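You operate a simulated robot arm through the tools that you are given. There is no shell and no other tool.

The job below is to be done with a simulated two-armed robot. You get a single attempt, and the scene is never put back.

TASK
Focus the probe, wind it out and rack the converter: green step if the core is full, else yellow.
Fine: turn the lamp off.

Only the result counts: the job must be done as asked and must still hold three seconds after the hand-in. Knocking over, shifting, dropping, spilling or breaking anything else fails it.

THE ROBOT
Two 7-joint arms with fingered hands on one trunk that stands fixed in place. Base frame: the origin is at the foot of the trunk, x ahead of it, y to its left, z up. Readings come in mm, degrees, newtons and seconds.
The left shoulder is at [139, 125, 1179], the right one opposite. With the tool pointing down near the work surface each hand reaches from about 520 to 900 mm from the base axis, measured 20 degrees to its own side. Payload 3.7 kg a hand.
Tool frame (each hand has its own): the origin (TCP) lies between the finger pads and is the grasp point; the fingertips stand 25 mm ahead of it; z points along the fingers, y is the line along which they close. Largest opening 88 mm; the body of the gripper starts 29 mm behind the TCP. The gripper is a hand of 5 fingers: y runs from the thumb to the fingers, the wrist lies at [-13, -97, -162] in the tool frame, and closing takes about 1.5 s.
Orientation is that of the tool frame in the base frame, as a unit quaternion [w, x, y, z]. With the fingers straight down and the wrist toward the robot, the tool's x, y and z point along [0, 1, 0], [1, 0, 0] and [0, 0, -1] of the base frame.

THE INTERFACE
- The arms move only by the tool jog_arm. It takes "left_deltas", "right_deltas" or both (then of equal length, played together; a hand with none holds still); each is a list of rows, each an object of numbers (a shift or turn left out is 0, a gripper value left out holds the last): "x", "y", "z": the shift along the base's x, y, z in mm; "wx", "wy", "wz": the turn, a rotation vector about the base's x, y, z in degrees. In form: [{"x": .., "y": .., "z": .., "wx": .., "wy": .., "wz": ..}, ...]. A call has 1 to 20 rows; each row is the pose to reach, as a shift and turn from the pose commanded when the call began. "left_hand" and "right_hand" are, for a hand that has rows, the opening in per cent of the stroke, from 0 (shut) to 100 (fully open), set as the call begins (left out, the last holds). Rows are played at 5 a second. More than 50 mm and 8.6 degrees between two rows, or a gripper value outside its range, and nothing of the call is played. Where a pose cannot be reached the arm comes as near as it can. A force on the tool above 40 N (or 10 N above the force at the start of the call, whichever is more), or a blocked arm, ends the call early, and 0.2 s more pass. The fingers move at their own pace (about 45 mm/s each) and stop on an object; they squeeze with about 34 N. The grip force told is the motor's: it shows also when the fingers shut on nothing. Time passes only in rows, and 0.2 s behind the last, so rows that repeat a pose let the fingers close. The reply holds the time, the measured pose of the TCP, the force on the tool along the base axes, the opening and the grip force, in the units named above and with some noise, with the torque about the TCP (base axes, N m) and any sound that the robot's microphone picked up, and new pictures: "views" is both (left out), scene, wrist or none (wrist: the cameras of the hands that moved).
- Cameras (640 x 400 px; columns grow to the right, rows downward): "scene" is now at [214.7, -70.7, 1344.6]; the picture's right is [-0.74, -0.67, 0.00], its down [-0.23, 0.26, -0.94] and it looks along [0.63, -0.70, -0.35] (base axes); focal length 214 px, centre (320, 200). "left" rides on the left gripper at [-59, -79, -105] in its tool frame; the picture's right is [-0.73, -0.32, 0.61], its down [0.62, -0.68, 0.38] and it looks along [0.29, 0.66, 0.70] (tool axes); focal length 234 px, centre (320, 200). "right" rides on the right gripper at [59, -79, -105] in its tool frame; the picture's right is [-0.73, 0.32, -0.61], its down [-0.62, -0.68, 0.38] and it looks along [-0.29, 0.66, 0.70] (tool axes); focal length 234 px, centre (320, 200). There is no depth. A picture from a camera that has moved, and an enlarged one, comes with that camera's place and axes in the base frame and with its lens.
- slide_trunk(by): slides the trunk up (or, below 0, down) by that many mm; the arms and the scene camera ride with it, the base frame stays. It gives what a move gives, with no picture.
- set_fingers(index, middle, ring, little, thumb_bend, thumb_turn, hand): sets how far each is bent, from 0 (flat) to 1 (curled in); at 0.3 the hand is open as for a grip, at 0.7 the pads meet at the TCP. One left out holds its place. A second passes; each finger stops where it meets its share of the squeeze, and holds until it gets a number again. A gripper value or a shape takes the hand back. It gives what a move gives, with no picture; readings hold the bend of each and the force on index, middle, ring, little, thumb and palm. thumb_turn goes from beside the hand (0) to across from the fingers (1), as for a grip.
- grasp_type(shape, hand): the hand has 5 fingers and takes this shape, open, in about a second: jaw (thumb against the fingers, like two jaws); tri (thumb and two fingers); tip (a fingertip pinch); poke (one finger out to press); point (the index stretched); flat (the hand flat); cup (the hand cupped); fist (a fist). The gripper value then closes the fingers along that shape, each until it touches; the sizes above hold for jaw. It gives what a move gives, with no picture.
- pan_tilt(pan, tilt): turns the head with the scene camera to pan (to the left, within 80 degrees either way) and tilt (down, from -29 to 69), counted from straight ahead of the robot. It gives what a move gives, and a new picture of the scene camera.
- close_up(camera, box): a new picture of the part [left, top, right, bottom] of that camera's present view, enlarged. It takes no simulated time.
- hand_in(): hands the job in; it is judged then, once.

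Places have to be worked out from the pictures, the camera data and where the tool is seen. Open the grippers and draw the arms clear of the work before you hand the job in, unless the task says otherwise.

The tools are called after "Call:" as a command line: name --argument value ..., lists and objects as JSON in quotes. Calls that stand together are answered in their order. jog_arm: Moves the arms, as the interface text tells. Its arguments: {"type":"object","properties":{"left_deltas":{"type":"array","items":{"type":"object","properties":{"x":{"type":"number"},"y":{"type":"number"},"z":{"type":"number"},"wx":{"type":"number"},"wy":{"type":"number"},"wz":{"type":"number"}}}},"left_hand":{"type":"number"},"right_deltas":{"type":"array","items":{"type":"object","properties":{"x":{"type":"number"},"y":{"type":"number"},"z":{"type":"number"},"wx":{"type":"number"},"wy":{"type":"number"},"wz":{"type":"number"}}}},"right_hand":{"type":"number"},"views":{"type":"string","enum":["both","scene","wrist","none"]}},"required":[]} The other tools are called the same way: slide_trunk (by) slides the trunk up or down; grasp_type (shape, hand) gives the hand a shape; set_fingers (index, middle, ring, little, thumb_bend, thumb_turn, hand) moves the fingers one by one; pan_tilt (pan, tilt) turns the head that bears the scene camera; close_up (camera, box) takes an enlarged picture of a part of a camera's view; hand_in () hands the job in.

At the start:

```text
t: 0.0
left_tcp_pos: [513.1, -67.6, 1361.0]
left_ee_rot: [0.0, 0.706, 0.708, -0.001]
left_contact_force: [-0.3, 0.0, 1.8]
left_wrist_torque: [0.02, -0.01, 0.0]
left_opening: 87.4
left_grip_force: 0.2
left_shape: jaw
left_bend: [0.3, 0.3, 0.3, 0.3, 0.3, 0.98]
left_finger forces: [0.0, 0.0, 0.0, 0.0, 0.0, 0.1]
right_tcp_pos: [342.1, -351.8, 1364.5]
right_ee_rot: [-0.001, 0.707, 0.707, 0.0]
right_contact_force: [0.2, 1.0, -0.1]
right_wrist_torque: [-0.01, -0.04, 0.02]
right_opening: 87.7
right_grip_force: 0.2
right_shape: jaw
right_bend: [0.3, 0.3, 0.3, 0.3, 0.3, 0.98]
right_finger forces: [0.0, 0.0, 0.0, 0.1, 0.0, 0.0]
trunk travel left (down, up): [-200.0, 215.0]
head pan, tilt: [-47.9, 20.4]
```

scene: 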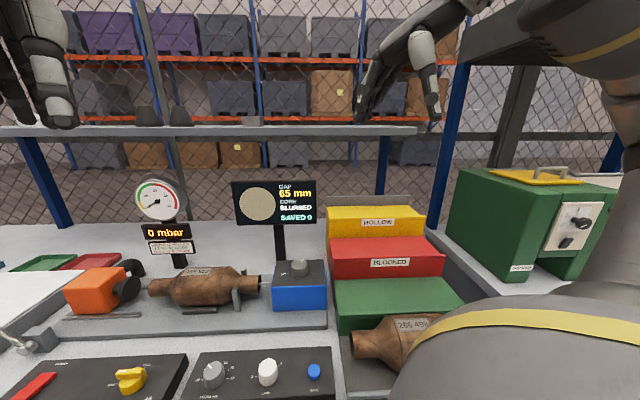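
right: 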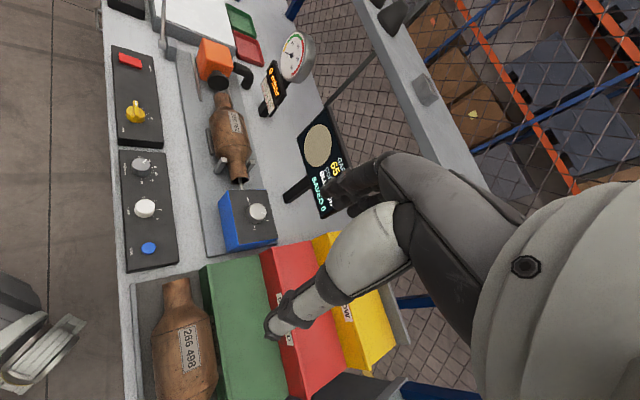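
left: 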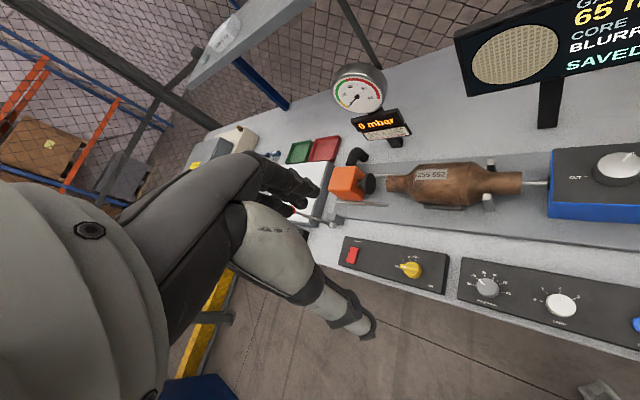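

The scene shows a bench with a converter in a jig, a probe box with a knob, a display reading GAP 65 mm / CORE BLURRED, control panels and coloured steps. I take close-ups to read all of the labels before moving anything.

Call:
close_up --camera "scene" --box '[180, 340, 350, 400]'

Call:
close_up --camera "scene" --box '[220, 170, 340, 320]'

Call:
close_up --camera "right" --box '[100, 40, 200, 280]'

Call:
close_up --camera "left" --box '[320, 130, 640, 330]'

Call:
close_up --camera "right" --box '[120, 180, 400, 400]'

Call:
close_up --camera "scene" --box '[320, 180, 480, 400]'

```text
3.76 times, centred on (265, 370) of scene
camera zoom: at [214.7, -70.7, 1344.6], right [-0.74, -0.67, 0.0], down [-0.23, 0.26, -0.94], along [0.63, -0.7, -0.35], focal length 807 px, centre (527, -440)
```

zoom: 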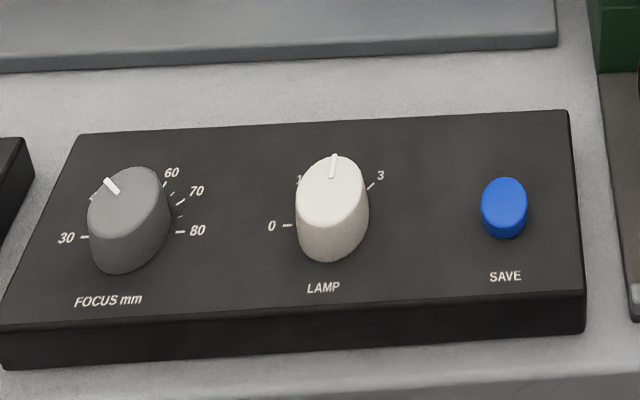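

```text
2.67 times, centred on (280, 245) of scene
camera zoom: at [214.7, -70.7, 1344.6], right [-0.74, -0.67, 0.0], down [-0.23, 0.26, -0.94], along [0.63, -0.7, -0.35], focal length 572 px, centre (427, 80)
```

zoom: 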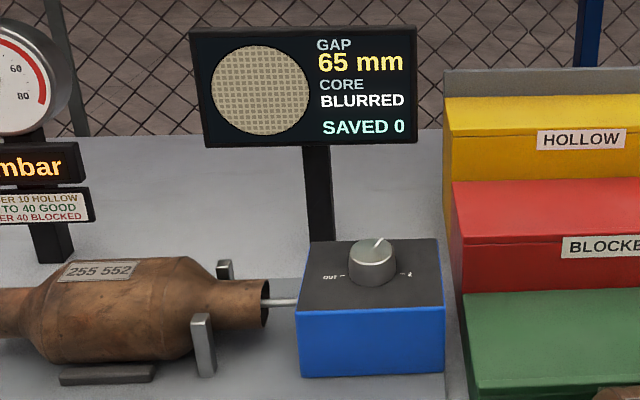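

```text
1.67 times, centred on (150, 160) of right
camera zoom: at [262.0, -293.9, 1470.2], right [0.32, -0.73, 0.61], down [-0.68, -0.62, -0.38], along [0.66, -0.29, -0.7], focal length 390 px, centre (603, 267)
```

zoom: 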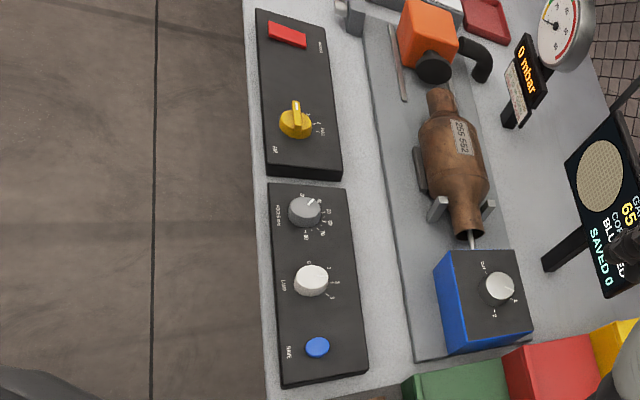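

```text
2.00 times, centred on (480, 230) of left
camera zoom: at [432.9, -125.9, 1466.0], right [-0.32, -0.73, -0.61], down [-0.68, 0.62, -0.38], along [0.66, 0.29, -0.7], focal length 468 px, centre (0, 140)
```

zoom: 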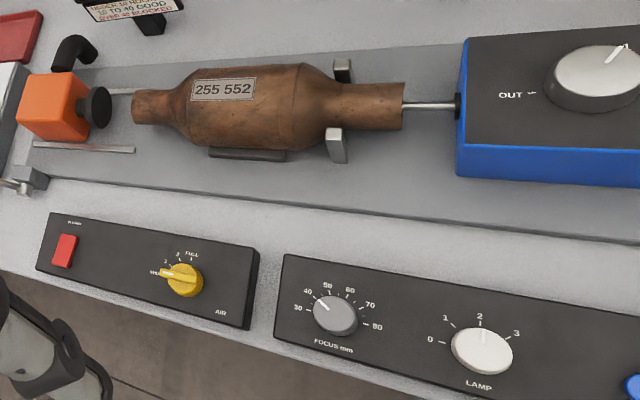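

```text
1.82 times, centred on (260, 290) of right
camera zoom: at [262.0, -293.9, 1470.2], right [0.32, -0.73, 0.61], down [-0.68, -0.62, -0.38], along [0.66, -0.29, -0.7], focal length 426 px, centre (429, 36)
```

zoom: 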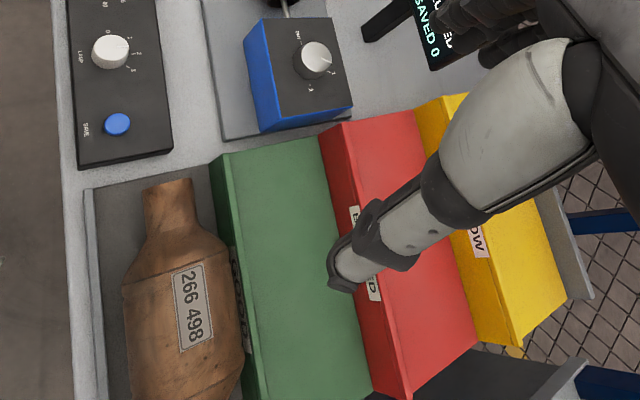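

```text
1.82 times, centred on (400, 290) of scene
camera zoom: at [214.7, -70.7, 1344.6], right [-0.74, -0.67, 0.0], down [-0.23, 0.26, -0.94], along [0.63, -0.7, -0.35], focal length 390 px, centre (174, 36)
```

zoom: 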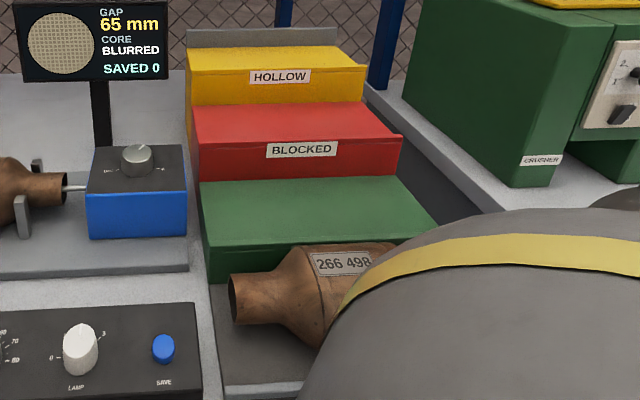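

The focus dial reads about 40 while the display says gap 65 mm; the lamp is at 2. I zoom in on the probe box dial and other small labels, and look at the rest of the scene.

Call:
close_up --camera "scene" --box '[255, 245, 345, 320]'

Call:
close_up --camera "right" --box '[210, 170, 290, 260]'

Call:
close_up --camera "right" --box '[290, 100, 380, 220]'

Call:
close_up --camera "scene" --box '[130, 160, 220, 270]'

Call:
close_up --camera "left" --box '[450, 240, 640, 360]'

Call:
pan_tilt --pan -60 --tilt 45

```text
5.33 times, centred on (300, 282) of scene
camera zoom: at [214.7, -70.7, 1344.6], right [-0.74, -0.67, 0.0], down [-0.23, 0.26, -0.94], along [0.63, -0.7, -0.35], focal length 1144 px, centre (427, -240)
```

zoom: 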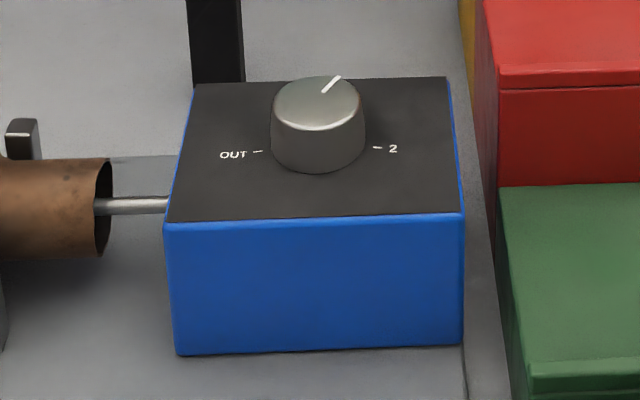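

```text
4.44 times, centred on (250, 215) of right
camera zoom: at [262.0, -293.9, 1470.2], right [0.32, -0.73, 0.61], down [-0.68, -0.62, -0.38], along [0.66, -0.29, -0.7], focal length 1041 px, centre (631, 133)
```

zoom: 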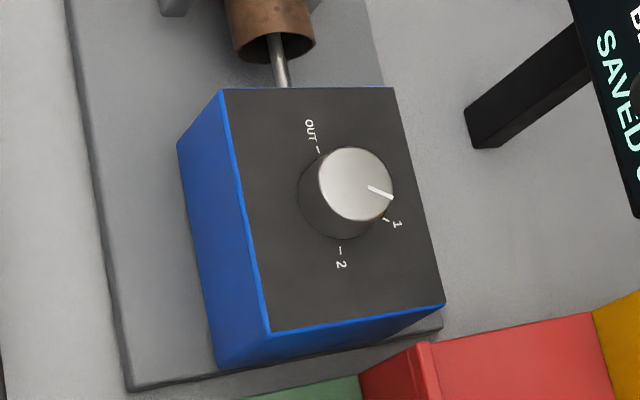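

```text
3.33 times, centred on (335, 160) of right
camera zoom: at [262.0, -293.9, 1470.2], right [0.32, -0.73, 0.61], down [-0.68, -0.62, -0.38], along [0.66, -0.29, -0.7], focal length 781 px, centre (270, 333)
```

zoom: 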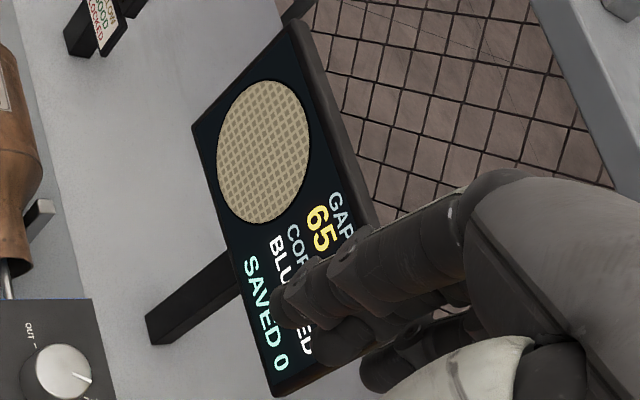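

```text
3.64 times, centred on (175, 215) of scene
camera zoom: at [214.7, -70.7, 1344.6], right [-0.74, -0.67, 0.0], down [-0.23, 0.26, -0.94], along [0.63, -0.7, -0.35], focal length 780 px, centre (847, 146)
```

zoom: 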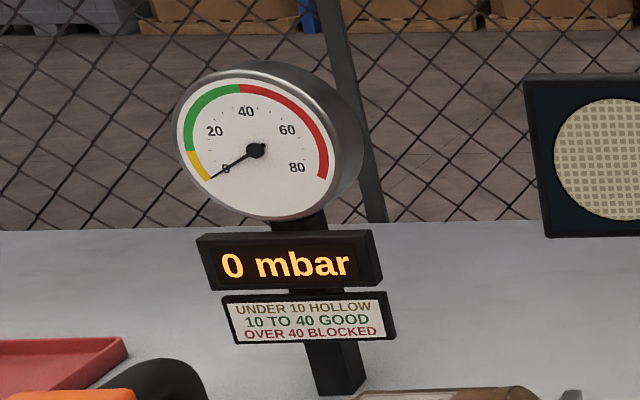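

```text
3.33 times, centred on (545, 300) of left
camera zoom: at [432.9, -125.9, 1466.0], right [-0.32, -0.73, -0.61], down [-0.68, 0.62, -0.38], along [0.66, 0.29, -0.7], focal length 781 px, centre (-430, -133)
```

zoom: 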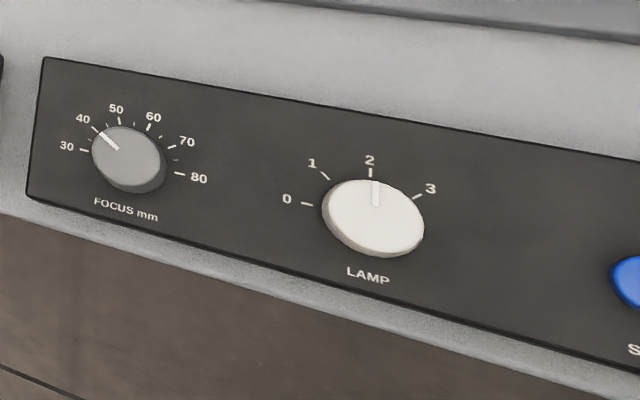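

```text
t: 0.9
left_tcp_pos: [513.2, -67.1, 1359.9]
left_ee_rot: [0.0, 0.707, 0.707, -0.001]
left_contact_force: [1.2, 0.1, -0.1]
left_wrist_torque: [-0.02, -0.02, 0.01]
left_opening: 87.4
left_grip_force: 0.0
left_shape: jaw
left_bend: [0.3, 0.3, 0.3, 0.3, 0.3, 0.98]
left_finger forces: [0.0, 0.1, 0.0, 0.0, 0.1, 0.0]
right_tcp_pos: [341.7, -352.5, 1365.1]
right_ee_rot: [0.0, 0.708, 0.707, 0.0]
right_contact_force: [-0.6, -0.9, -0.2]
right_wrist_torque: [0.0, 0.03, -0.01]
right_opening: 87.7
right_grip_force: 0.0
right_shape: jaw
right_bend: [0.3, 0.3, 0.3, 0.3, 0.3, 0.98]
right_finger forces: [0.1, 0.1, 0.0, 0.0, 0.0, 0.0]
trunk travel left (down, up): [-200.0, 215.0]
head pan, tilt: [-60.0, 45.0]
camera scene: at [193.0, -72.0, 1306.6], right [-0.87, -0.5, 0.0], down [-0.35, 0.61, -0.71], along [0.35, -0.61, -0.71], focal length 214 px, centre (320, 200)
```

scene: 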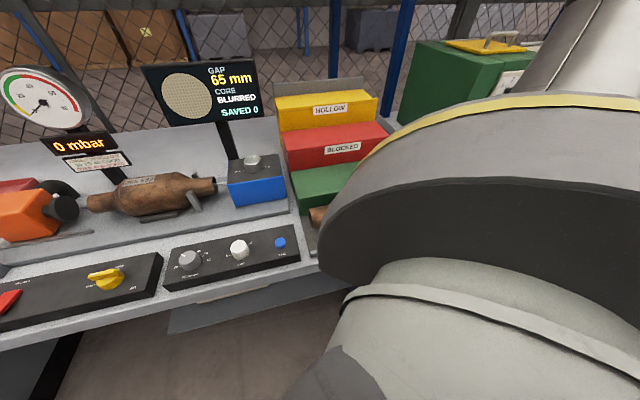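

The gap is 65 mm, the focus dial is at 40 and the lamp at 2; by triangulation the focus knob is near (514,-130,945), the lamp knob near (444,-192,947) and the probe winding knob near (537,-356,1024). I shape the left hand for a three-finger pinch on the focus knob and move it above, looking with the wrist camera.

Call:
grasp_type --shape "tri" --hand "left"

Call:
jog_arm --left_deltas '[{"x": 0, "y": -30, "z": -40}, {"x": 0, "y": -62, "z": -80}, {"x": 0, "y": -62, "z": -125}, {"x": 0, "y": -62, "z": -170}, {"x": 0, "y": -62, "z": -215}, {"x": 0, "y": -62, "z": -260}, {"x": 0, "y": -62, "z": -300}]' --views "both"

```text
t: 1.8
left_tcp_pos: [513.3, -68.5, 1362.1]
left_ee_rot: [0.001, 0.707, 0.708, 0.0]
left_contact_force: [0.3, 0.0, 0.2]
left_wrist_torque: [0.02, -0.03, 0.01]
left_opening: 87.9
left_grip_force: 0.2
left_shape: tri
left_bend: [0.3, 0.3, 0.99, 0.99, 0.3, 0.98]
left_finger forces: [0.0, 0.0, 0.1, 0.0, 0.0, 0.0]
right_tcp_pos: [342.2, -351.0, 1364.9]
right_ee_rot: [0.0, 0.707, 0.707, 0.0]
right_contact_force: [-0.9, 0.5, 0.8]
right_wrist_torque: [0.0, 0.03, 0.01]
right_opening: 87.5
right_grip_force: 0.1
right_shape: jaw
right_bend: [0.3, 0.3, 0.3, 0.3, 0.3, 0.98]
right_finger forces: [0.0, 0.0, 0.0, 0.0, 0.0, 0.0]
trunk travel left (down, up): [-200.0, 215.0]
head pan, tilt: [-60.0, 45.0]
```

```text
refused: row 2 steps farther than a row can; nothing moved
```

One row stepped too far, so I resend the same descent with smaller steps.

Call:
jog_arm --left_deltas '[{"x": 0, "y": -25, "z": -35}, {"x": 0, "y": -50, "z": -70}, {"x": 0, "y": -62, "z": -115}, {"x": 0, "y": -62, "z": -160}, {"x": 0, "y": -62, "z": -205}, {"x": 0, "y": -62, "z": -250}, {"x": 0, "y": -62, "z": -295}]' --views "both"

```text
t: 3.4
left_tcp_pos: [511.6, -129.8, 1061.1]
left_ee_rot: [0.001, 0.706, 0.708, 0.0]
left_contact_force: [0.9, -0.7, 0.8]
left_wrist_torque: [0.02, 0.02, 0.01]
left_opening: 87.9
left_grip_force: 0.1
left_shape: tri
left_bend: [0.3, 0.3, 0.99, 0.99, 0.3, 0.98]
left_finger forces: [0.0, 0.0, 0.1, 0.0, 0.1, 0.1]
right_tcp_pos: [342.4, -351.0, 1365.6]
right_ee_rot: [-0.001, 0.707, 0.708, 0.0]
right_contact_force: [-0.6, 0.4, -0.1]
right_wrist_torque: [-0.03, -0.01, 0.02]
right_opening: 87.7
right_grip_force: 0.1
right_shape: jaw
right_bend: [0.3, 0.3, 0.3, 0.3, 0.3, 0.98]
right_finger forces: [0.0, 0.0, 0.0, 0.0, 0.0, 0.0]
trunk travel left (down, up): [-200.0, 215.0]
head pan, tilt: [-60.0, 45.0]
camera scene: at [193.8, -71.9, 1306.3], right [-0.87, -0.5, 0.0], down [-0.35, 0.61, -0.71], along [0.35, -0.61, -0.71], focal length 214 px, centre (320, 200)
camera left: at [431.8, -187.8, 1166.6], right [-0.32, -0.73, -0.61], down [-0.68, 0.62, -0.38], along [0.66, 0.29, -0.7], focal length 234 px, centre (320, 200)
```

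scene: 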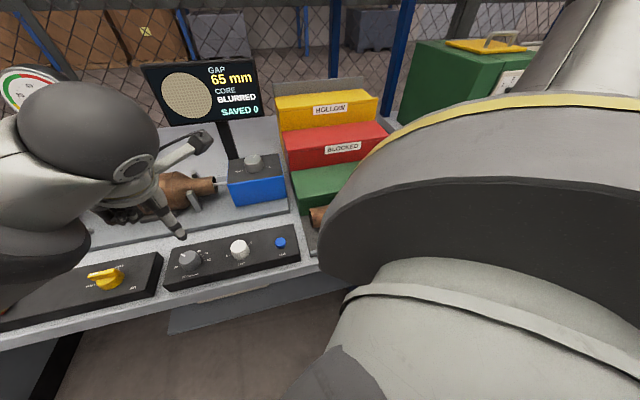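
left: 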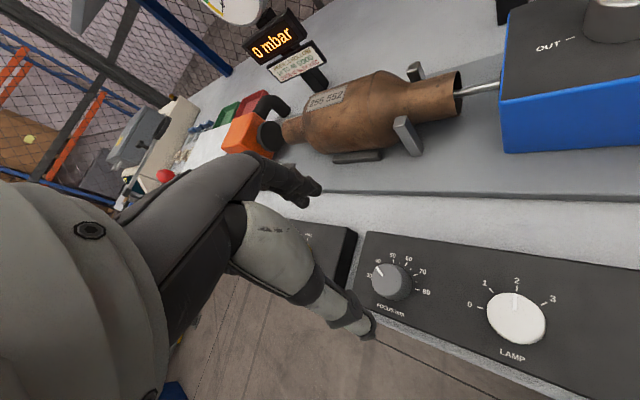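

The hand hovers about 110 mm above the focus knob. I zoom the wrist view to refine the knob's place and dial scale.

Call:
close_up --camera "left" --box '[340, 220, 460, 330]'

Call:
close_up --camera "left" --box '[450, 250, 600, 370]'

Call:
close_up --camera "scene" --box '[160, 210, 300, 300]'

```text
3.64 times, centred on (400, 275) of left
camera zoom: at [431.8, -187.8, 1166.6], right [-0.32, -0.73, -0.61], down [-0.68, 0.62, -0.38], along [0.66, 0.29, -0.7], focal length 852 px, centre (29, -73)
```

zoom: 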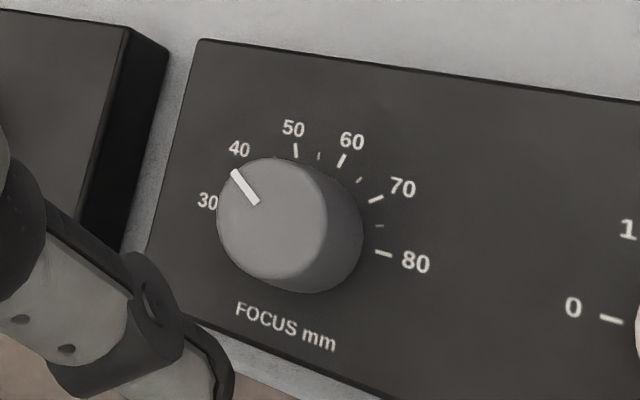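

```text
3.33 times, centred on (525, 310) of left
camera zoom: at [431.8, -187.8, 1166.6], right [-0.32, -0.73, -0.61], down [-0.68, 0.62, -0.38], along [0.66, 0.29, -0.7], focal length 781 px, centre (-363, -167)
```

zoom: 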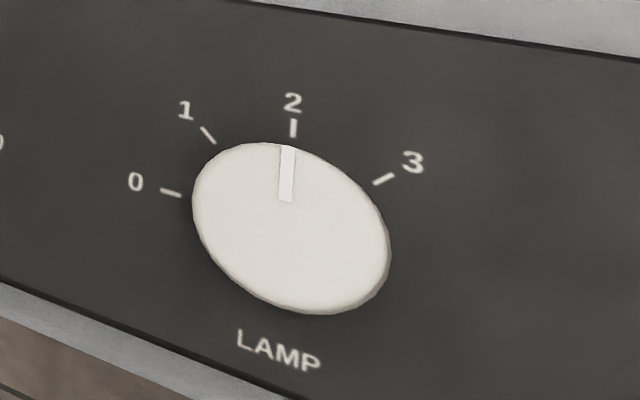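

```text
4.44 times, centred on (230, 255) of scene
camera zoom: at [193.8, -71.9, 1306.3], right [-0.87, -0.5, 0.0], down [-0.35, 0.61, -0.71], along [0.35, -0.61, -0.71], focal length 953 px, centre (720, -44)
```

zoom: 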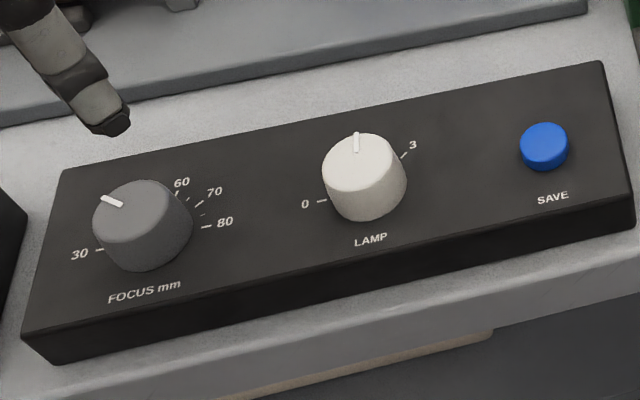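

The bench lies at 45° to the base; the focus knob (about 36 mm wide, top near z 953, panel near 933) sits at about (505.5,-126). I lower the left hand over it with the fingers open, staying just above the knob top.

Call:
jog_arm --left_deltas '[{"x": -3, "y": 2, "z": -25}, {"x": -6, "y": 4, "z": -50}, {"x": -6, "y": 4, "z": -70}, {"x": -6, "y": 4, "z": -70}]' --views "both"

```text
t: 4.4
left_tcp_pos: [507.8, -127.4, 993.7]
left_ee_rot: [-0.001, 0.707, 0.707, 0.0]
left_contact_force: [0.3, -0.1, 0.0]
left_wrist_torque: [0.0, 0.03, -0.02]
left_opening: 87.8
left_grip_force: 0.1
left_shape: tri
left_bend: [0.3, 0.3, 0.99, 0.99, 0.3, 0.98]
left_finger forces: [0.0, 0.1, 0.1, 0.1, 0.0, 0.0]
right_tcp_pos: [340.8, -352.5, 1365.5]
right_ee_rot: [0.001, 0.707, 0.707, 0.0]
right_contact_force: [0.3, -1.2, 1.3]
right_wrist_torque: [-0.01, -0.01, 0.02]
right_opening: 87.6
right_grip_force: 0.1
right_shape: jaw
right_bend: [0.3, 0.3, 0.3, 0.3, 0.3, 0.98]
right_finger forces: [0.0, 0.0, 0.0, 0.1, 0.0, 0.1]
trunk travel left (down, up): [-200.0, 215.0]
head pan, tilt: [-60.0, 45.0]
camera scene: at [192.6, -72.0, 1306.6], right [-0.87, -0.5, 0.0], down [-0.35, 0.61, -0.71], along [0.35, -0.61, -0.71], focal length 214 px, centre (320, 200)
camera left: at [428.1, -183.8, 1100.2], right [-0.32, -0.73, -0.61], down [-0.68, 0.62, -0.38], along [0.66, 0.29, -0.7], focal length 234 px, centre (320, 200)
```

scene: 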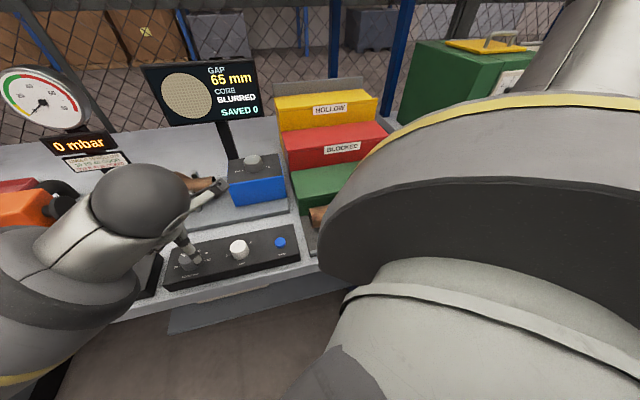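
left: 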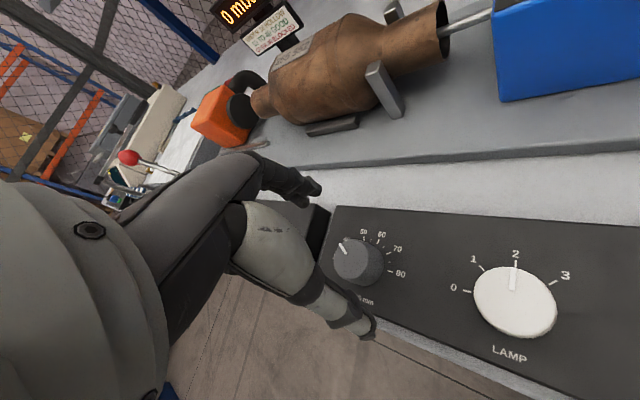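

I zoom the wrist view to check how the knob sits between the thumb and fingers.

Call:
close_up --camera "left" --box '[230, 150, 430, 350]'

Call:
close_up --camera "scene" --box '[140, 170, 260, 300]'

```text
2.00 times, centred on (330, 250) of left
camera zoom: at [428.1, -183.8, 1100.2], right [-0.32, -0.73, -0.61], down [-0.68, 0.62, -0.38], along [0.66, 0.29, -0.7], focal length 468 px, centre (300, 100)
```

zoom: 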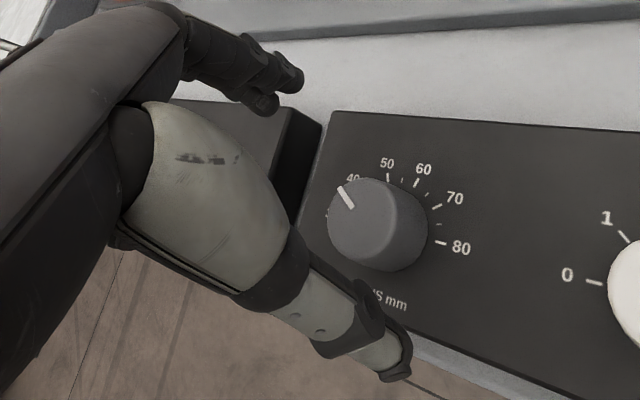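

```text
3.08 times, centred on (200, 235) of scene
camera zoom: at [192.6, -72.0, 1306.6], right [-0.87, -0.5, 0.0], down [-0.35, 0.61, -0.71], along [0.35, -0.61, -0.71], focal length 660 px, centre (689, 92)
```

zoom: 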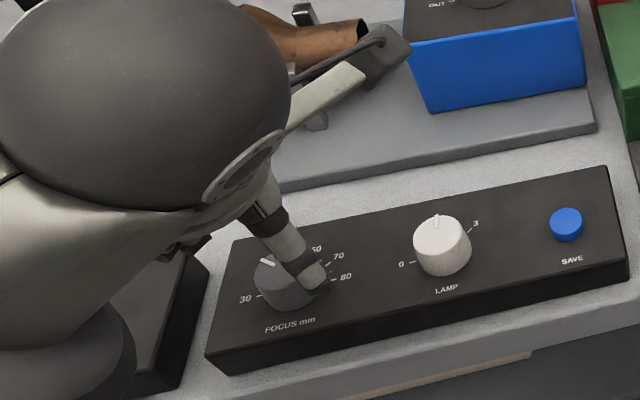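

The knob centre appears about 4 mm nearer the robot than the tool axis. I shift slightly and lower so that fingertips straddle the knob.

Call:
jog_arm --left_deltas '[{"x": -2, "y": 1, "z": -10}, {"x": -4, "y": 1, "z": -20}, {"x": -4, "y": 1, "z": -27}, {"x": -4, "y": 1, "z": -27}]' --views "both"

Call:
close_up --camera "left" --box '[230, 150, 430, 350]'

Call:
close_up --camera "scene" --box '[140, 170, 260, 300]'

```text
t: 5.4
left_tcp_pos: [503.4, -125.0, 969.1]
left_ee_rot: [0.001, 0.706, 0.708, 0.0]
left_contact_force: [0.3, -0.2, 0.1]
left_wrist_torque: [-0.03, 0.02, 0.0]
left_opening: 87.7
left_grip_force: 0.1
left_shape: tri
left_bend: [0.3, 0.3, 0.99, 0.99, 0.3, 0.98]
left_finger forces: [0.1, 0.0, 0.1, 0.0, 0.0, 0.1]
right_tcp_pos: [341.8, -353.1, 1365.6]
right_ee_rot: [0.0, 0.707, 0.707, 0.0]
right_contact_force: [0.2, 0.2, 0.1]
right_wrist_torque: [0.0, -0.01, 0.0]
right_opening: 87.5
right_grip_force: 0.1
right_shape: jaw
right_bend: [0.3, 0.3, 0.3, 0.3, 0.3, 0.98]
right_finger forces: [0.0, 0.0, 0.1, 0.0, 0.0, 0.0]
trunk travel left (down, up): [-200.0, 215.0]
head pan, tilt: [-60.0, 45.0]
camera scene: at [192.9, -72.0, 1306.5], right [-0.87, -0.5, 0.0], down [-0.35, 0.61, -0.71], along [0.35, -0.61, -0.71], focal length 214 px, centre (320, 200)
camera left: at [423.0, -183.1, 1073.6], right [-0.32, -0.73, -0.61], down [-0.68, 0.62, -0.38], along [0.66, 0.29, -0.7], focal length 234 px, centre (320, 200)
```

scene: 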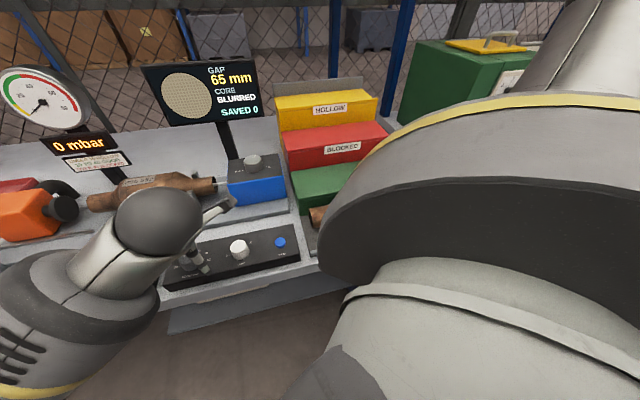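
left: 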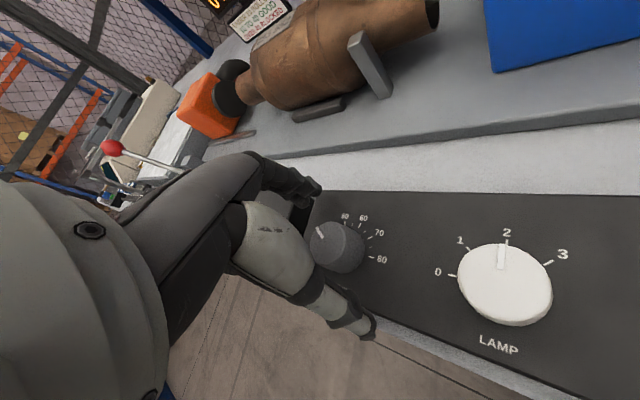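

```text
2.00 times, centred on (330, 250) of left
camera zoom: at [423.0, -183.1, 1073.6], right [-0.32, -0.73, -0.61], down [-0.68, 0.62, -0.38], along [0.66, 0.29, -0.7], focal length 468 px, centre (300, 100)
```

zoom: 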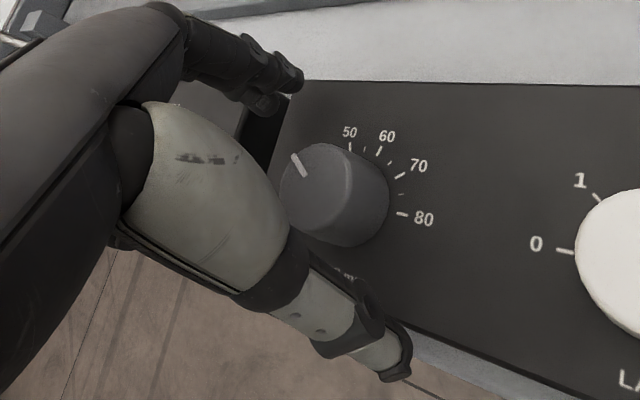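

```text
3.08 times, centred on (200, 235) of scene
camera zoom: at [192.9, -72.0, 1306.5], right [-0.87, -0.5, 0.0], down [-0.35, 0.61, -0.71], along [0.35, -0.61, -0.71], focal length 660 px, centre (689, 92)
```

zoom: 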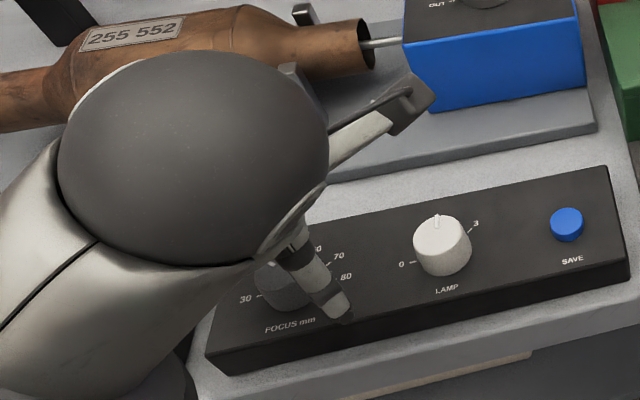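

The knob is well centred between thumb and fingers. I lower 6 mm more and close the pinch on it.

Call:
jog_arm --left_deltas '[{"z": -3}, {"z": -6}, {"z": -6}]' --views "none"

Call:
jog_arm --left_deltas '[{"z": 0}, {"z": 0}, {"z": 0}, {"z": 0}, {"z": 0}, {"z": 0}, {"z": 0}, {"z": 0}]' --left_hand 10 --views "both"

Call:
close_up --camera "left" --box '[230, 150, 430, 350]'

Call:
close_up --camera "scene" --box '[140, 170, 260, 300]'

```text
t: 6.2
left_tcp_pos: [503.3, -125.2, 963.1]
left_ee_rot: [0.0, 0.707, 0.708, -0.001]
left_contact_force: [1.0, 0.6, 0.2]
left_wrist_torque: [-0.01, -0.02, 0.01]
left_opening: 87.9
left_grip_force: 0.0
left_shape: tri
left_bend: [0.3, 0.3, 0.99, 0.99, 0.3, 0.98]
left_finger forces: [0.0, 0.0, 0.0, 0.0, 0.0, 0.1]
right_tcp_pos: [341.0, -351.7, 1366.7]
right_ee_rot: [0.0, 0.707, 0.707, 0.0]
right_contact_force: [0.4, -0.4, -0.3]
right_wrist_torque: [-0.01, 0.01, -0.03]
right_opening: 87.6
right_grip_force: 0.0
right_shape: jaw
right_bend: [0.3, 0.3, 0.3, 0.3, 0.3, 0.98]
right_finger forces: [0.0, 0.1, 0.0, 0.1, 0.0, 0.0]
trunk travel left (down, up): [-200.0, 215.0]
head pan, tilt: [-60.0, 45.0]
```

```text
t: 8.0
left_tcp_pos: [503.1, -125.7, 963.9]
left_ee_rot: [0.0, 0.706, 0.708, -0.001]
left_contact_force: [-1.7, -0.3, -0.9]
left_wrist_torque: [-0.02, -0.04, -0.03]
left_opening: 23.3
left_grip_force: 33.5
left_shape: tri
left_bend: [0.74, 0.55, 1.0, 1.0, 0.74, 1.0]
left_finger forces: [14.5, 14.2, 0.0, 0.0, 30.6, 0.1]
right_tcp_pos: [341.3, -351.2, 1365.2]
right_ee_rot: [0.0, 0.707, 0.707, 0.0]
right_contact_force: [0.4, 0.1, 0.2]
right_wrist_torque: [-0.01, -0.01, -0.02]
right_opening: 87.8
right_grip_force: 0.0
right_shape: jaw
right_bend: [0.3, 0.3, 0.3, 0.3, 0.3, 0.98]
right_finger forces: [0.1, 0.1, 0.0, 0.0, 0.0, 0.0]
trunk travel left (down, up): [-200.0, 215.0]
head pan, tilt: [-60.0, 45.0]
camera scene: at [192.9, -72.1, 1306.5], right [-0.87, -0.5, 0.0], down [-0.35, 0.61, -0.71], along [0.35, -0.61, -0.71], focal length 214 px, centre (320, 200)
camera left: at [423.2, -183.6, 1068.2], right [-0.32, -0.73, -0.61], down [-0.68, 0.62, -0.38], along [0.66, 0.29, -0.7], focal length 234 px, centre (320, 200)
```

scene: 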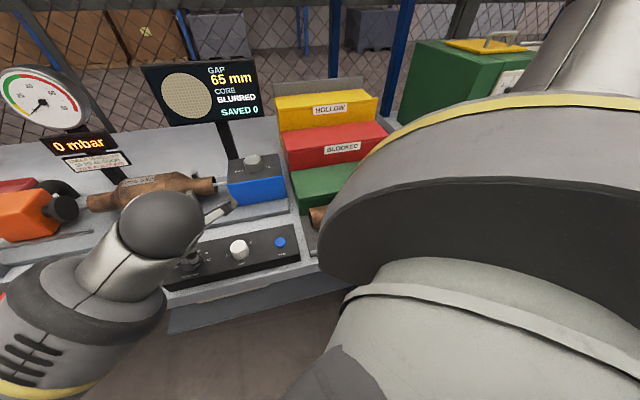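
left: 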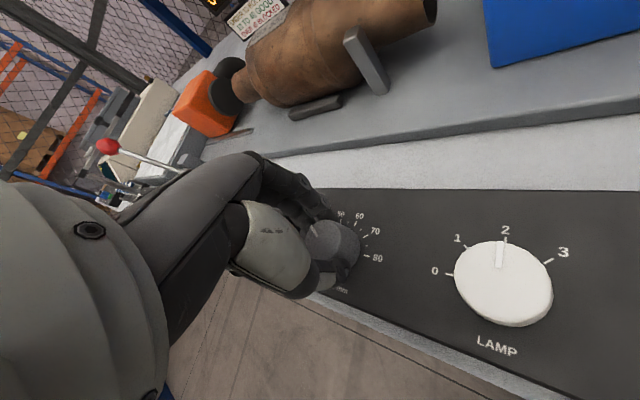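

```text
2.00 times, centred on (330, 250) of left
camera zoom: at [423.2, -183.6, 1068.2], right [-0.32, -0.73, -0.61], down [-0.68, 0.62, -0.38], along [0.66, 0.29, -0.7], focal length 468 px, centre (300, 100)
```

zoom: 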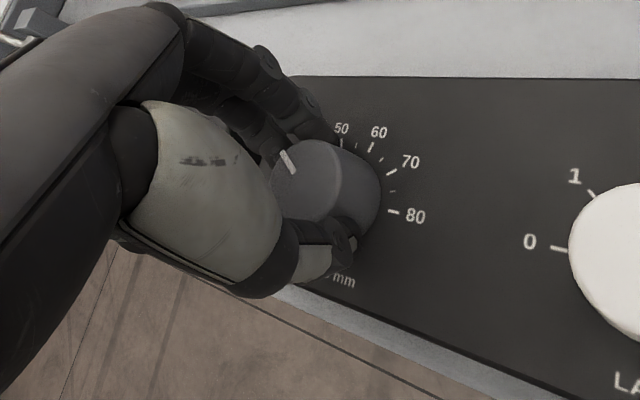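

```text
3.08 times, centred on (200, 235) of scene
camera zoom: at [192.9, -72.1, 1306.5], right [-0.87, -0.5, 0.0], down [-0.35, 0.61, -0.71], along [0.35, -0.61, -0.71], focal length 660 px, centre (689, 92)
```

zoom: 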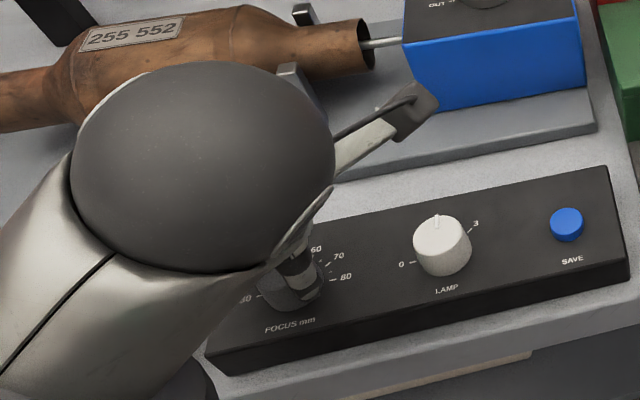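

The fingers hold the knob with about 30 N and little side force. I turn it clockwise by 24° first and check that the pointer follows.

Call:
jog_arm --left_deltas '[{"wz": -6}, {"wz": -12}, {"wz": -18}, {"wz": -24}, {"wz": -24}]' --views "both"

Call:
close_up --camera "left" --box '[230, 150, 430, 350]'

```text
t: 9.2
left_tcp_pos: [502.5, -125.4, 962.6]
left_ee_rot: [0.0, 0.838, 0.545, 0.0]
left_contact_force: [-0.7, -1.3, 0.9]
left_wrist_torque: [-0.05, -0.03, 0.05]
left_opening: 23.1
left_grip_force: 34.0
left_shape: tri
left_bend: [0.74, 0.55, 1.0, 1.0, 0.74, 1.0]
left_finger forces: [15.4, 15.0, 0.1, 0.0, 31.1, 0.1]
right_tcp_pos: [341.5, -351.7, 1365.1]
right_ee_rot: [0.0, 0.707, 0.707, 0.0]
right_contact_force: [-0.3, -0.4, -0.5]
right_wrist_torque: [0.0, -0.04, 0.02]
right_opening: 87.5
right_grip_force: 0.0
right_shape: jaw
right_bend: [0.3, 0.3, 0.3, 0.3, 0.3, 0.98]
right_finger forces: [0.0, 0.1, 0.0, 0.0, 0.0, 0.1]
trunk travel left (down, up): [-200.0, 215.0]
head pan, tilt: [-60.0, 45.0]
camera scene: at [192.8, -72.0, 1306.5], right [-0.87, -0.5, 0.0], down [-0.35, 0.61, -0.71], along [0.35, -0.61, -0.71], focal length 214 px, centre (320, 200)
camera left: at [406.0, -145.7, 1068.1], right [-0.59, -0.53, -0.61], down [-0.37, 0.85, -0.38], along [0.72, 0.0, -0.7], focal length 234 px, centre (320, 200)
```

scene: 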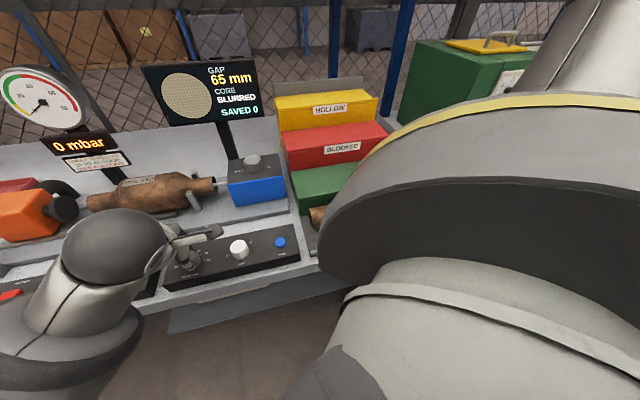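
left: 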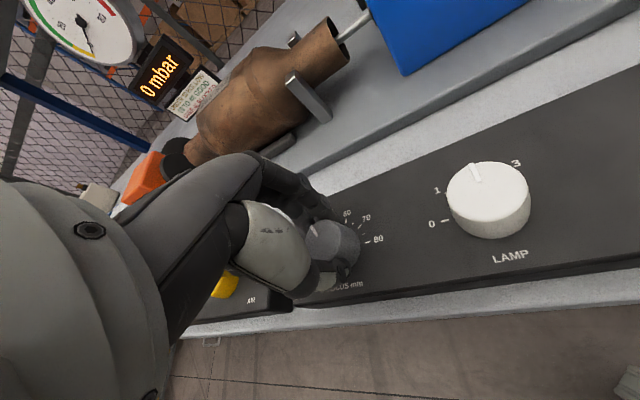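

```text
2.00 times, centred on (330, 250) of left
camera zoom: at [406.0, -145.7, 1068.1], right [-0.59, -0.53, -0.61], down [-0.37, 0.85, -0.38], along [0.72, 0.0, -0.7], focal length 468 px, centre (300, 100)
```

zoom: 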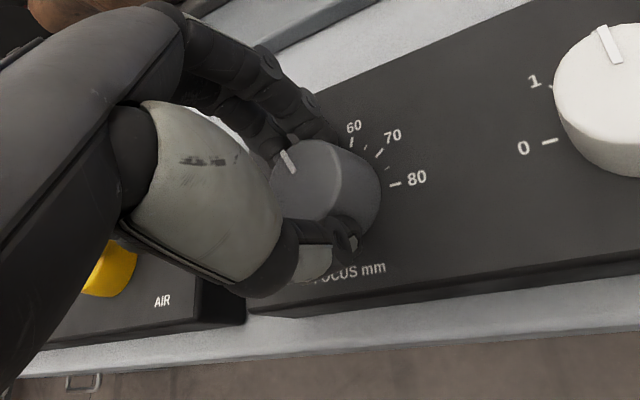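

The pointer turned with the hand. The dial works out to 36° per 10 mm (30 at −90°, 80 at +90°), so 65 needs 90° in total; I turn 66° more.

Call:
jog_arm --left_deltas '[{"wz": -6}, {"wz": -12}, {"wz": -18}, {"wz": -24}, {"wz": -30}, {"wz": -36}, {"wz": -42}, {"wz": -48}, {"wz": -54}, {"wz": -60}, {"wz": -66}, {"wz": -66}]' --views "both"

Call:
close_up --camera "left" --box '[230, 150, 430, 350]'

Call:
close_up --camera "scene" --box '[130, 50, 290, 150]'

```text
t: 11.8
left_tcp_pos: [503.7, -123.6, 962.2]
left_ee_rot: [0.0, 1.0, 0.0, 0.0]
left_contact_force: [2.0, 0.2, -1.3]
left_wrist_torque: [-0.08, -0.05, -0.02]
left_opening: 22.9
left_grip_force: 34.2
left_shape: tri
left_bend: [0.74, 0.55, 1.0, 1.0, 0.74, 1.0]
left_finger forces: [15.1, 17.1, 0.1, 0.0, 32.1, 0.0]
right_tcp_pos: [342.1, -351.7, 1364.6]
right_ee_rot: [-0.001, 0.707, 0.707, 0.001]
right_contact_force: [-0.2, 0.4, 0.4]
right_wrist_torque: [0.01, 0.0, 0.04]
right_opening: 87.6
right_grip_force: 0.1
right_shape: jaw
right_bend: [0.3, 0.3, 0.3, 0.3, 0.3, 0.98]
right_finger forces: [0.1, 0.0, 0.0, 0.0, 0.0, 0.1]
trunk travel left (down, up): [-200.0, 215.0]
head pan, tilt: [-60.0, 45.0]
camera scene: at [193.4, -72.0, 1306.4], right [-0.87, -0.5, 0.0], down [-0.35, 0.61, -0.71], along [0.35, -0.61, -0.71], focal length 214 px, centre (320, 200)
camera left: at [443.5, -44.7, 1068.3], right [-0.73, 0.32, -0.61], down [0.62, 0.68, -0.38], along [0.29, -0.66, -0.7], focal length 234 px, centre (320, 200)
```

scene: 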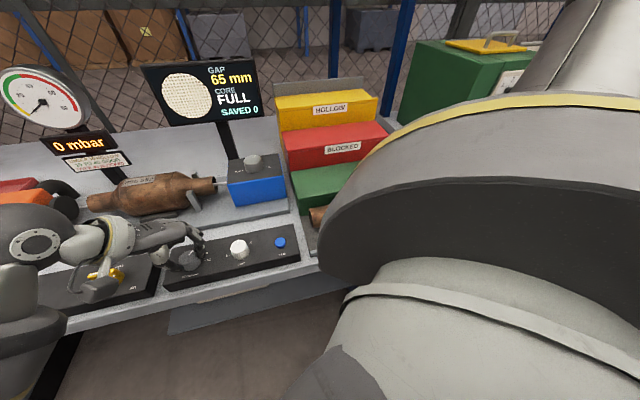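
left: 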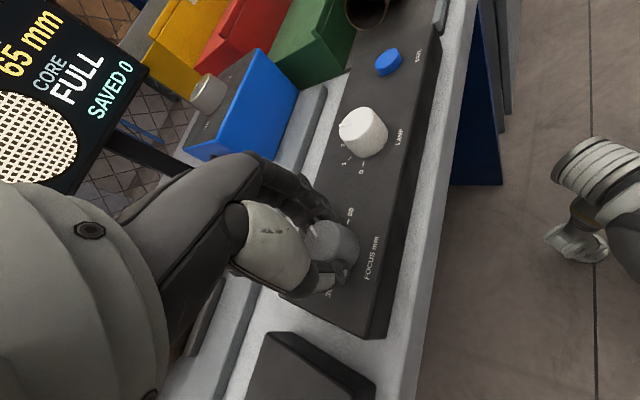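

```text
2.00 times, centred on (330, 250) of left
camera zoom: at [443.5, -44.7, 1068.3], right [-0.73, 0.32, -0.61], down [0.62, 0.68, -0.38], along [0.29, -0.66, -0.7], focal length 468 px, centre (300, 100)
```

zoom: 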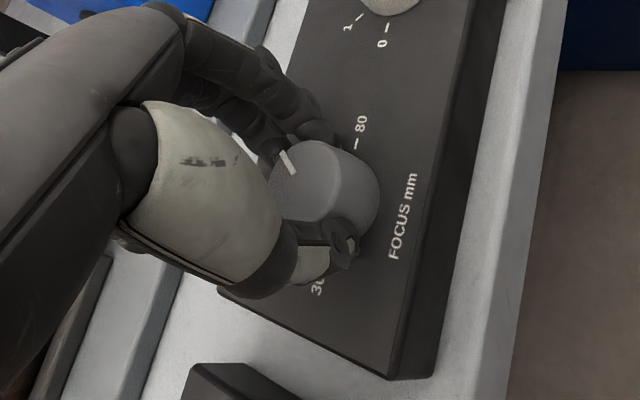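

```text
4.00 times, centred on (210, 100) of scene
camera zoom: at [193.4, -72.0, 1306.4], right [-0.87, -0.5, 0.0], down [-0.35, 0.61, -0.71], along [0.35, -0.61, -0.71], focal length 858 px, centre (760, 600)
```

zoom: 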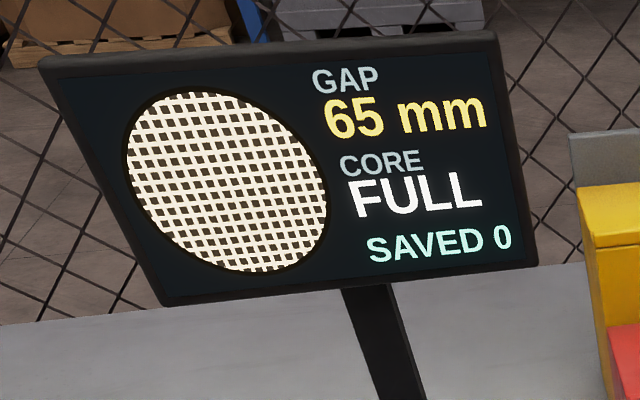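

The display now shows CORE FULL in focus, so the converter goes on the green step. I release the focus knob and lift the left hand straight up.

Call:
jog_arm --left_deltas '[{"z": 0}, {"z": 0}, {"z": 0}, {"z": 0}, {"z": 0}, {"z": 0}, {"z": 0}, {"z": 0}]' --left_hand 100 --views "none"

Call:
jog_arm --left_deltas '[{"z": 15}, {"z": 40}, {"z": 80}, {"z": 120}, {"z": 160}]' --views "both"

Call:
close_up --camera "scene" --box '[150, 210, 310, 310]'

Call:
close_up --camera "scene" --box '[130, 50, 290, 150]'

```text
t: 13.6
left_tcp_pos: [502.7, -123.5, 963.4]
left_ee_rot: [0.0, 1.0, 0.001, 0.0]
left_contact_force: [0.2, 0.7, 0.2]
left_wrist_torque: [0.01, -0.01, 0.03]
left_opening: 87.7
left_grip_force: 0.0
left_shape: tri
left_bend: [0.3, 0.3, 0.99, 0.99, 0.3, 0.98]
left_finger forces: [0.0, 0.1, 0.1, 0.0, 0.1, 0.0]
right_tcp_pos: [341.6, -351.9, 1364.8]
right_ee_rot: [0.0, 0.707, 0.707, 0.0]
right_contact_force: [-0.1, -0.1, -0.1]
right_wrist_torque: [0.01, -0.02, 0.0]
right_opening: 87.6
right_grip_force: 0.1
right_shape: jaw
right_bend: [0.3, 0.3, 0.3, 0.3, 0.3, 0.98]
right_finger forces: [0.0, 0.0, 0.0, 0.1, 0.1, 0.1]
trunk travel left (down, up): [-200.0, 215.0]
head pan, tilt: [-60.0, 45.0]
```

```text
t: 14.8
left_tcp_pos: [504.9, -124.7, 1123.7]
left_ee_rot: [-0.001, 1.0, 0.001, 0.0]
left_contact_force: [-0.4, -0.4, -0.7]
left_wrist_torque: [-0.02, 0.0, -0.04]
left_opening: 87.6
left_grip_force: 0.1
left_shape: tri
left_bend: [0.3, 0.3, 0.99, 0.99, 0.3, 0.98]
left_finger forces: [0.1, 0.0, 0.0, 0.0, 0.1, 0.1]
right_tcp_pos: [339.9, -353.2, 1365.5]
right_ee_rot: [0.0, 0.707, 0.707, 0.0]
right_contact_force: [0.7, 0.2, 0.3]
right_wrist_torque: [0.01, 0.02, 0.01]
right_opening: 87.7
right_grip_force: 0.2
right_shape: jaw
right_bend: [0.3, 0.3, 0.3, 0.3, 0.3, 0.98]
right_finger forces: [0.0, 0.1, 0.0, 0.0, 0.0, 0.0]
trunk travel left (down, up): [-200.0, 215.0]
head pan, tilt: [-60.0, 45.0]
camera scene: at [192.4, -72.1, 1306.7], right [-0.87, -0.5, 0.0], down [-0.35, 0.61, -0.71], along [0.35, -0.61, -0.71], focal length 214 px, centre (320, 200)
camera left: at [444.9, -44.9, 1229.0], right [-0.73, 0.32, -0.61], down [0.62, 0.68, -0.38], along [0.29, -0.66, -0.7], focal length 234 px, centre (320, 200)
```

scene: 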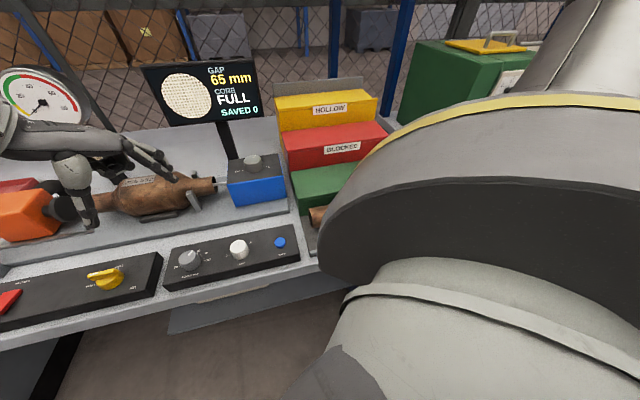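
left: 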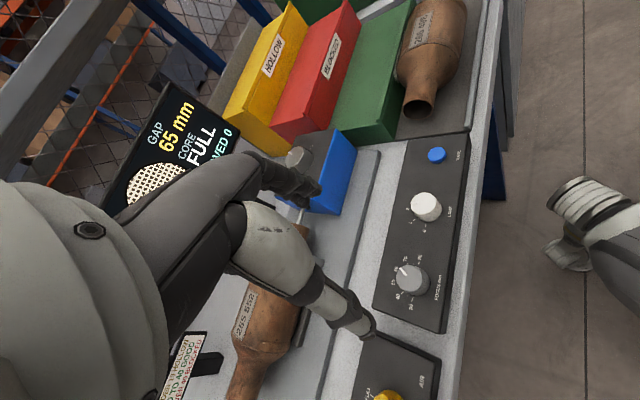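

```text
4.00 times, centred on (230, 260) of scene
camera zoom: at [192.4, -72.1, 1306.7], right [-0.87, -0.5, 0.0], down [-0.35, 0.61, -0.71], along [0.35, -0.61, -0.71], focal length 858 px, centre (680, -40)
```

zoom: 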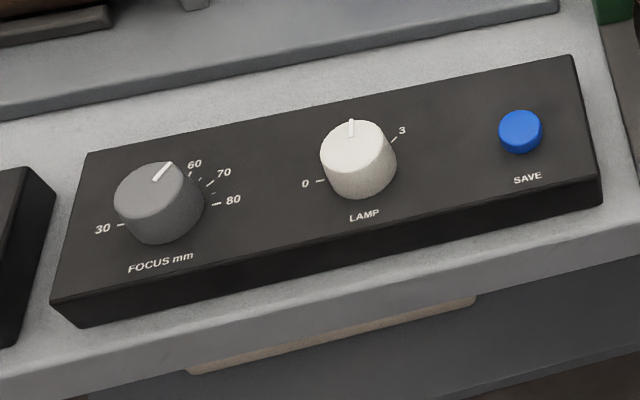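

```text
4.00 times, centred on (210, 100) of scene
camera zoom: at [192.4, -72.1, 1306.7], right [-0.87, -0.5, 0.0], down [-0.35, 0.61, -0.71], along [0.35, -0.61, -0.71], focal length 858 px, centre (760, 600)
```

zoom: 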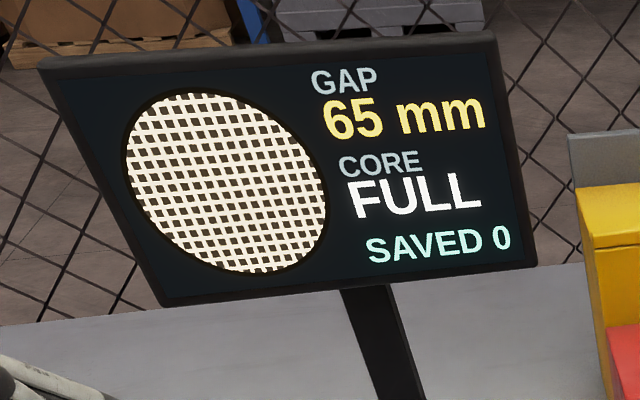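

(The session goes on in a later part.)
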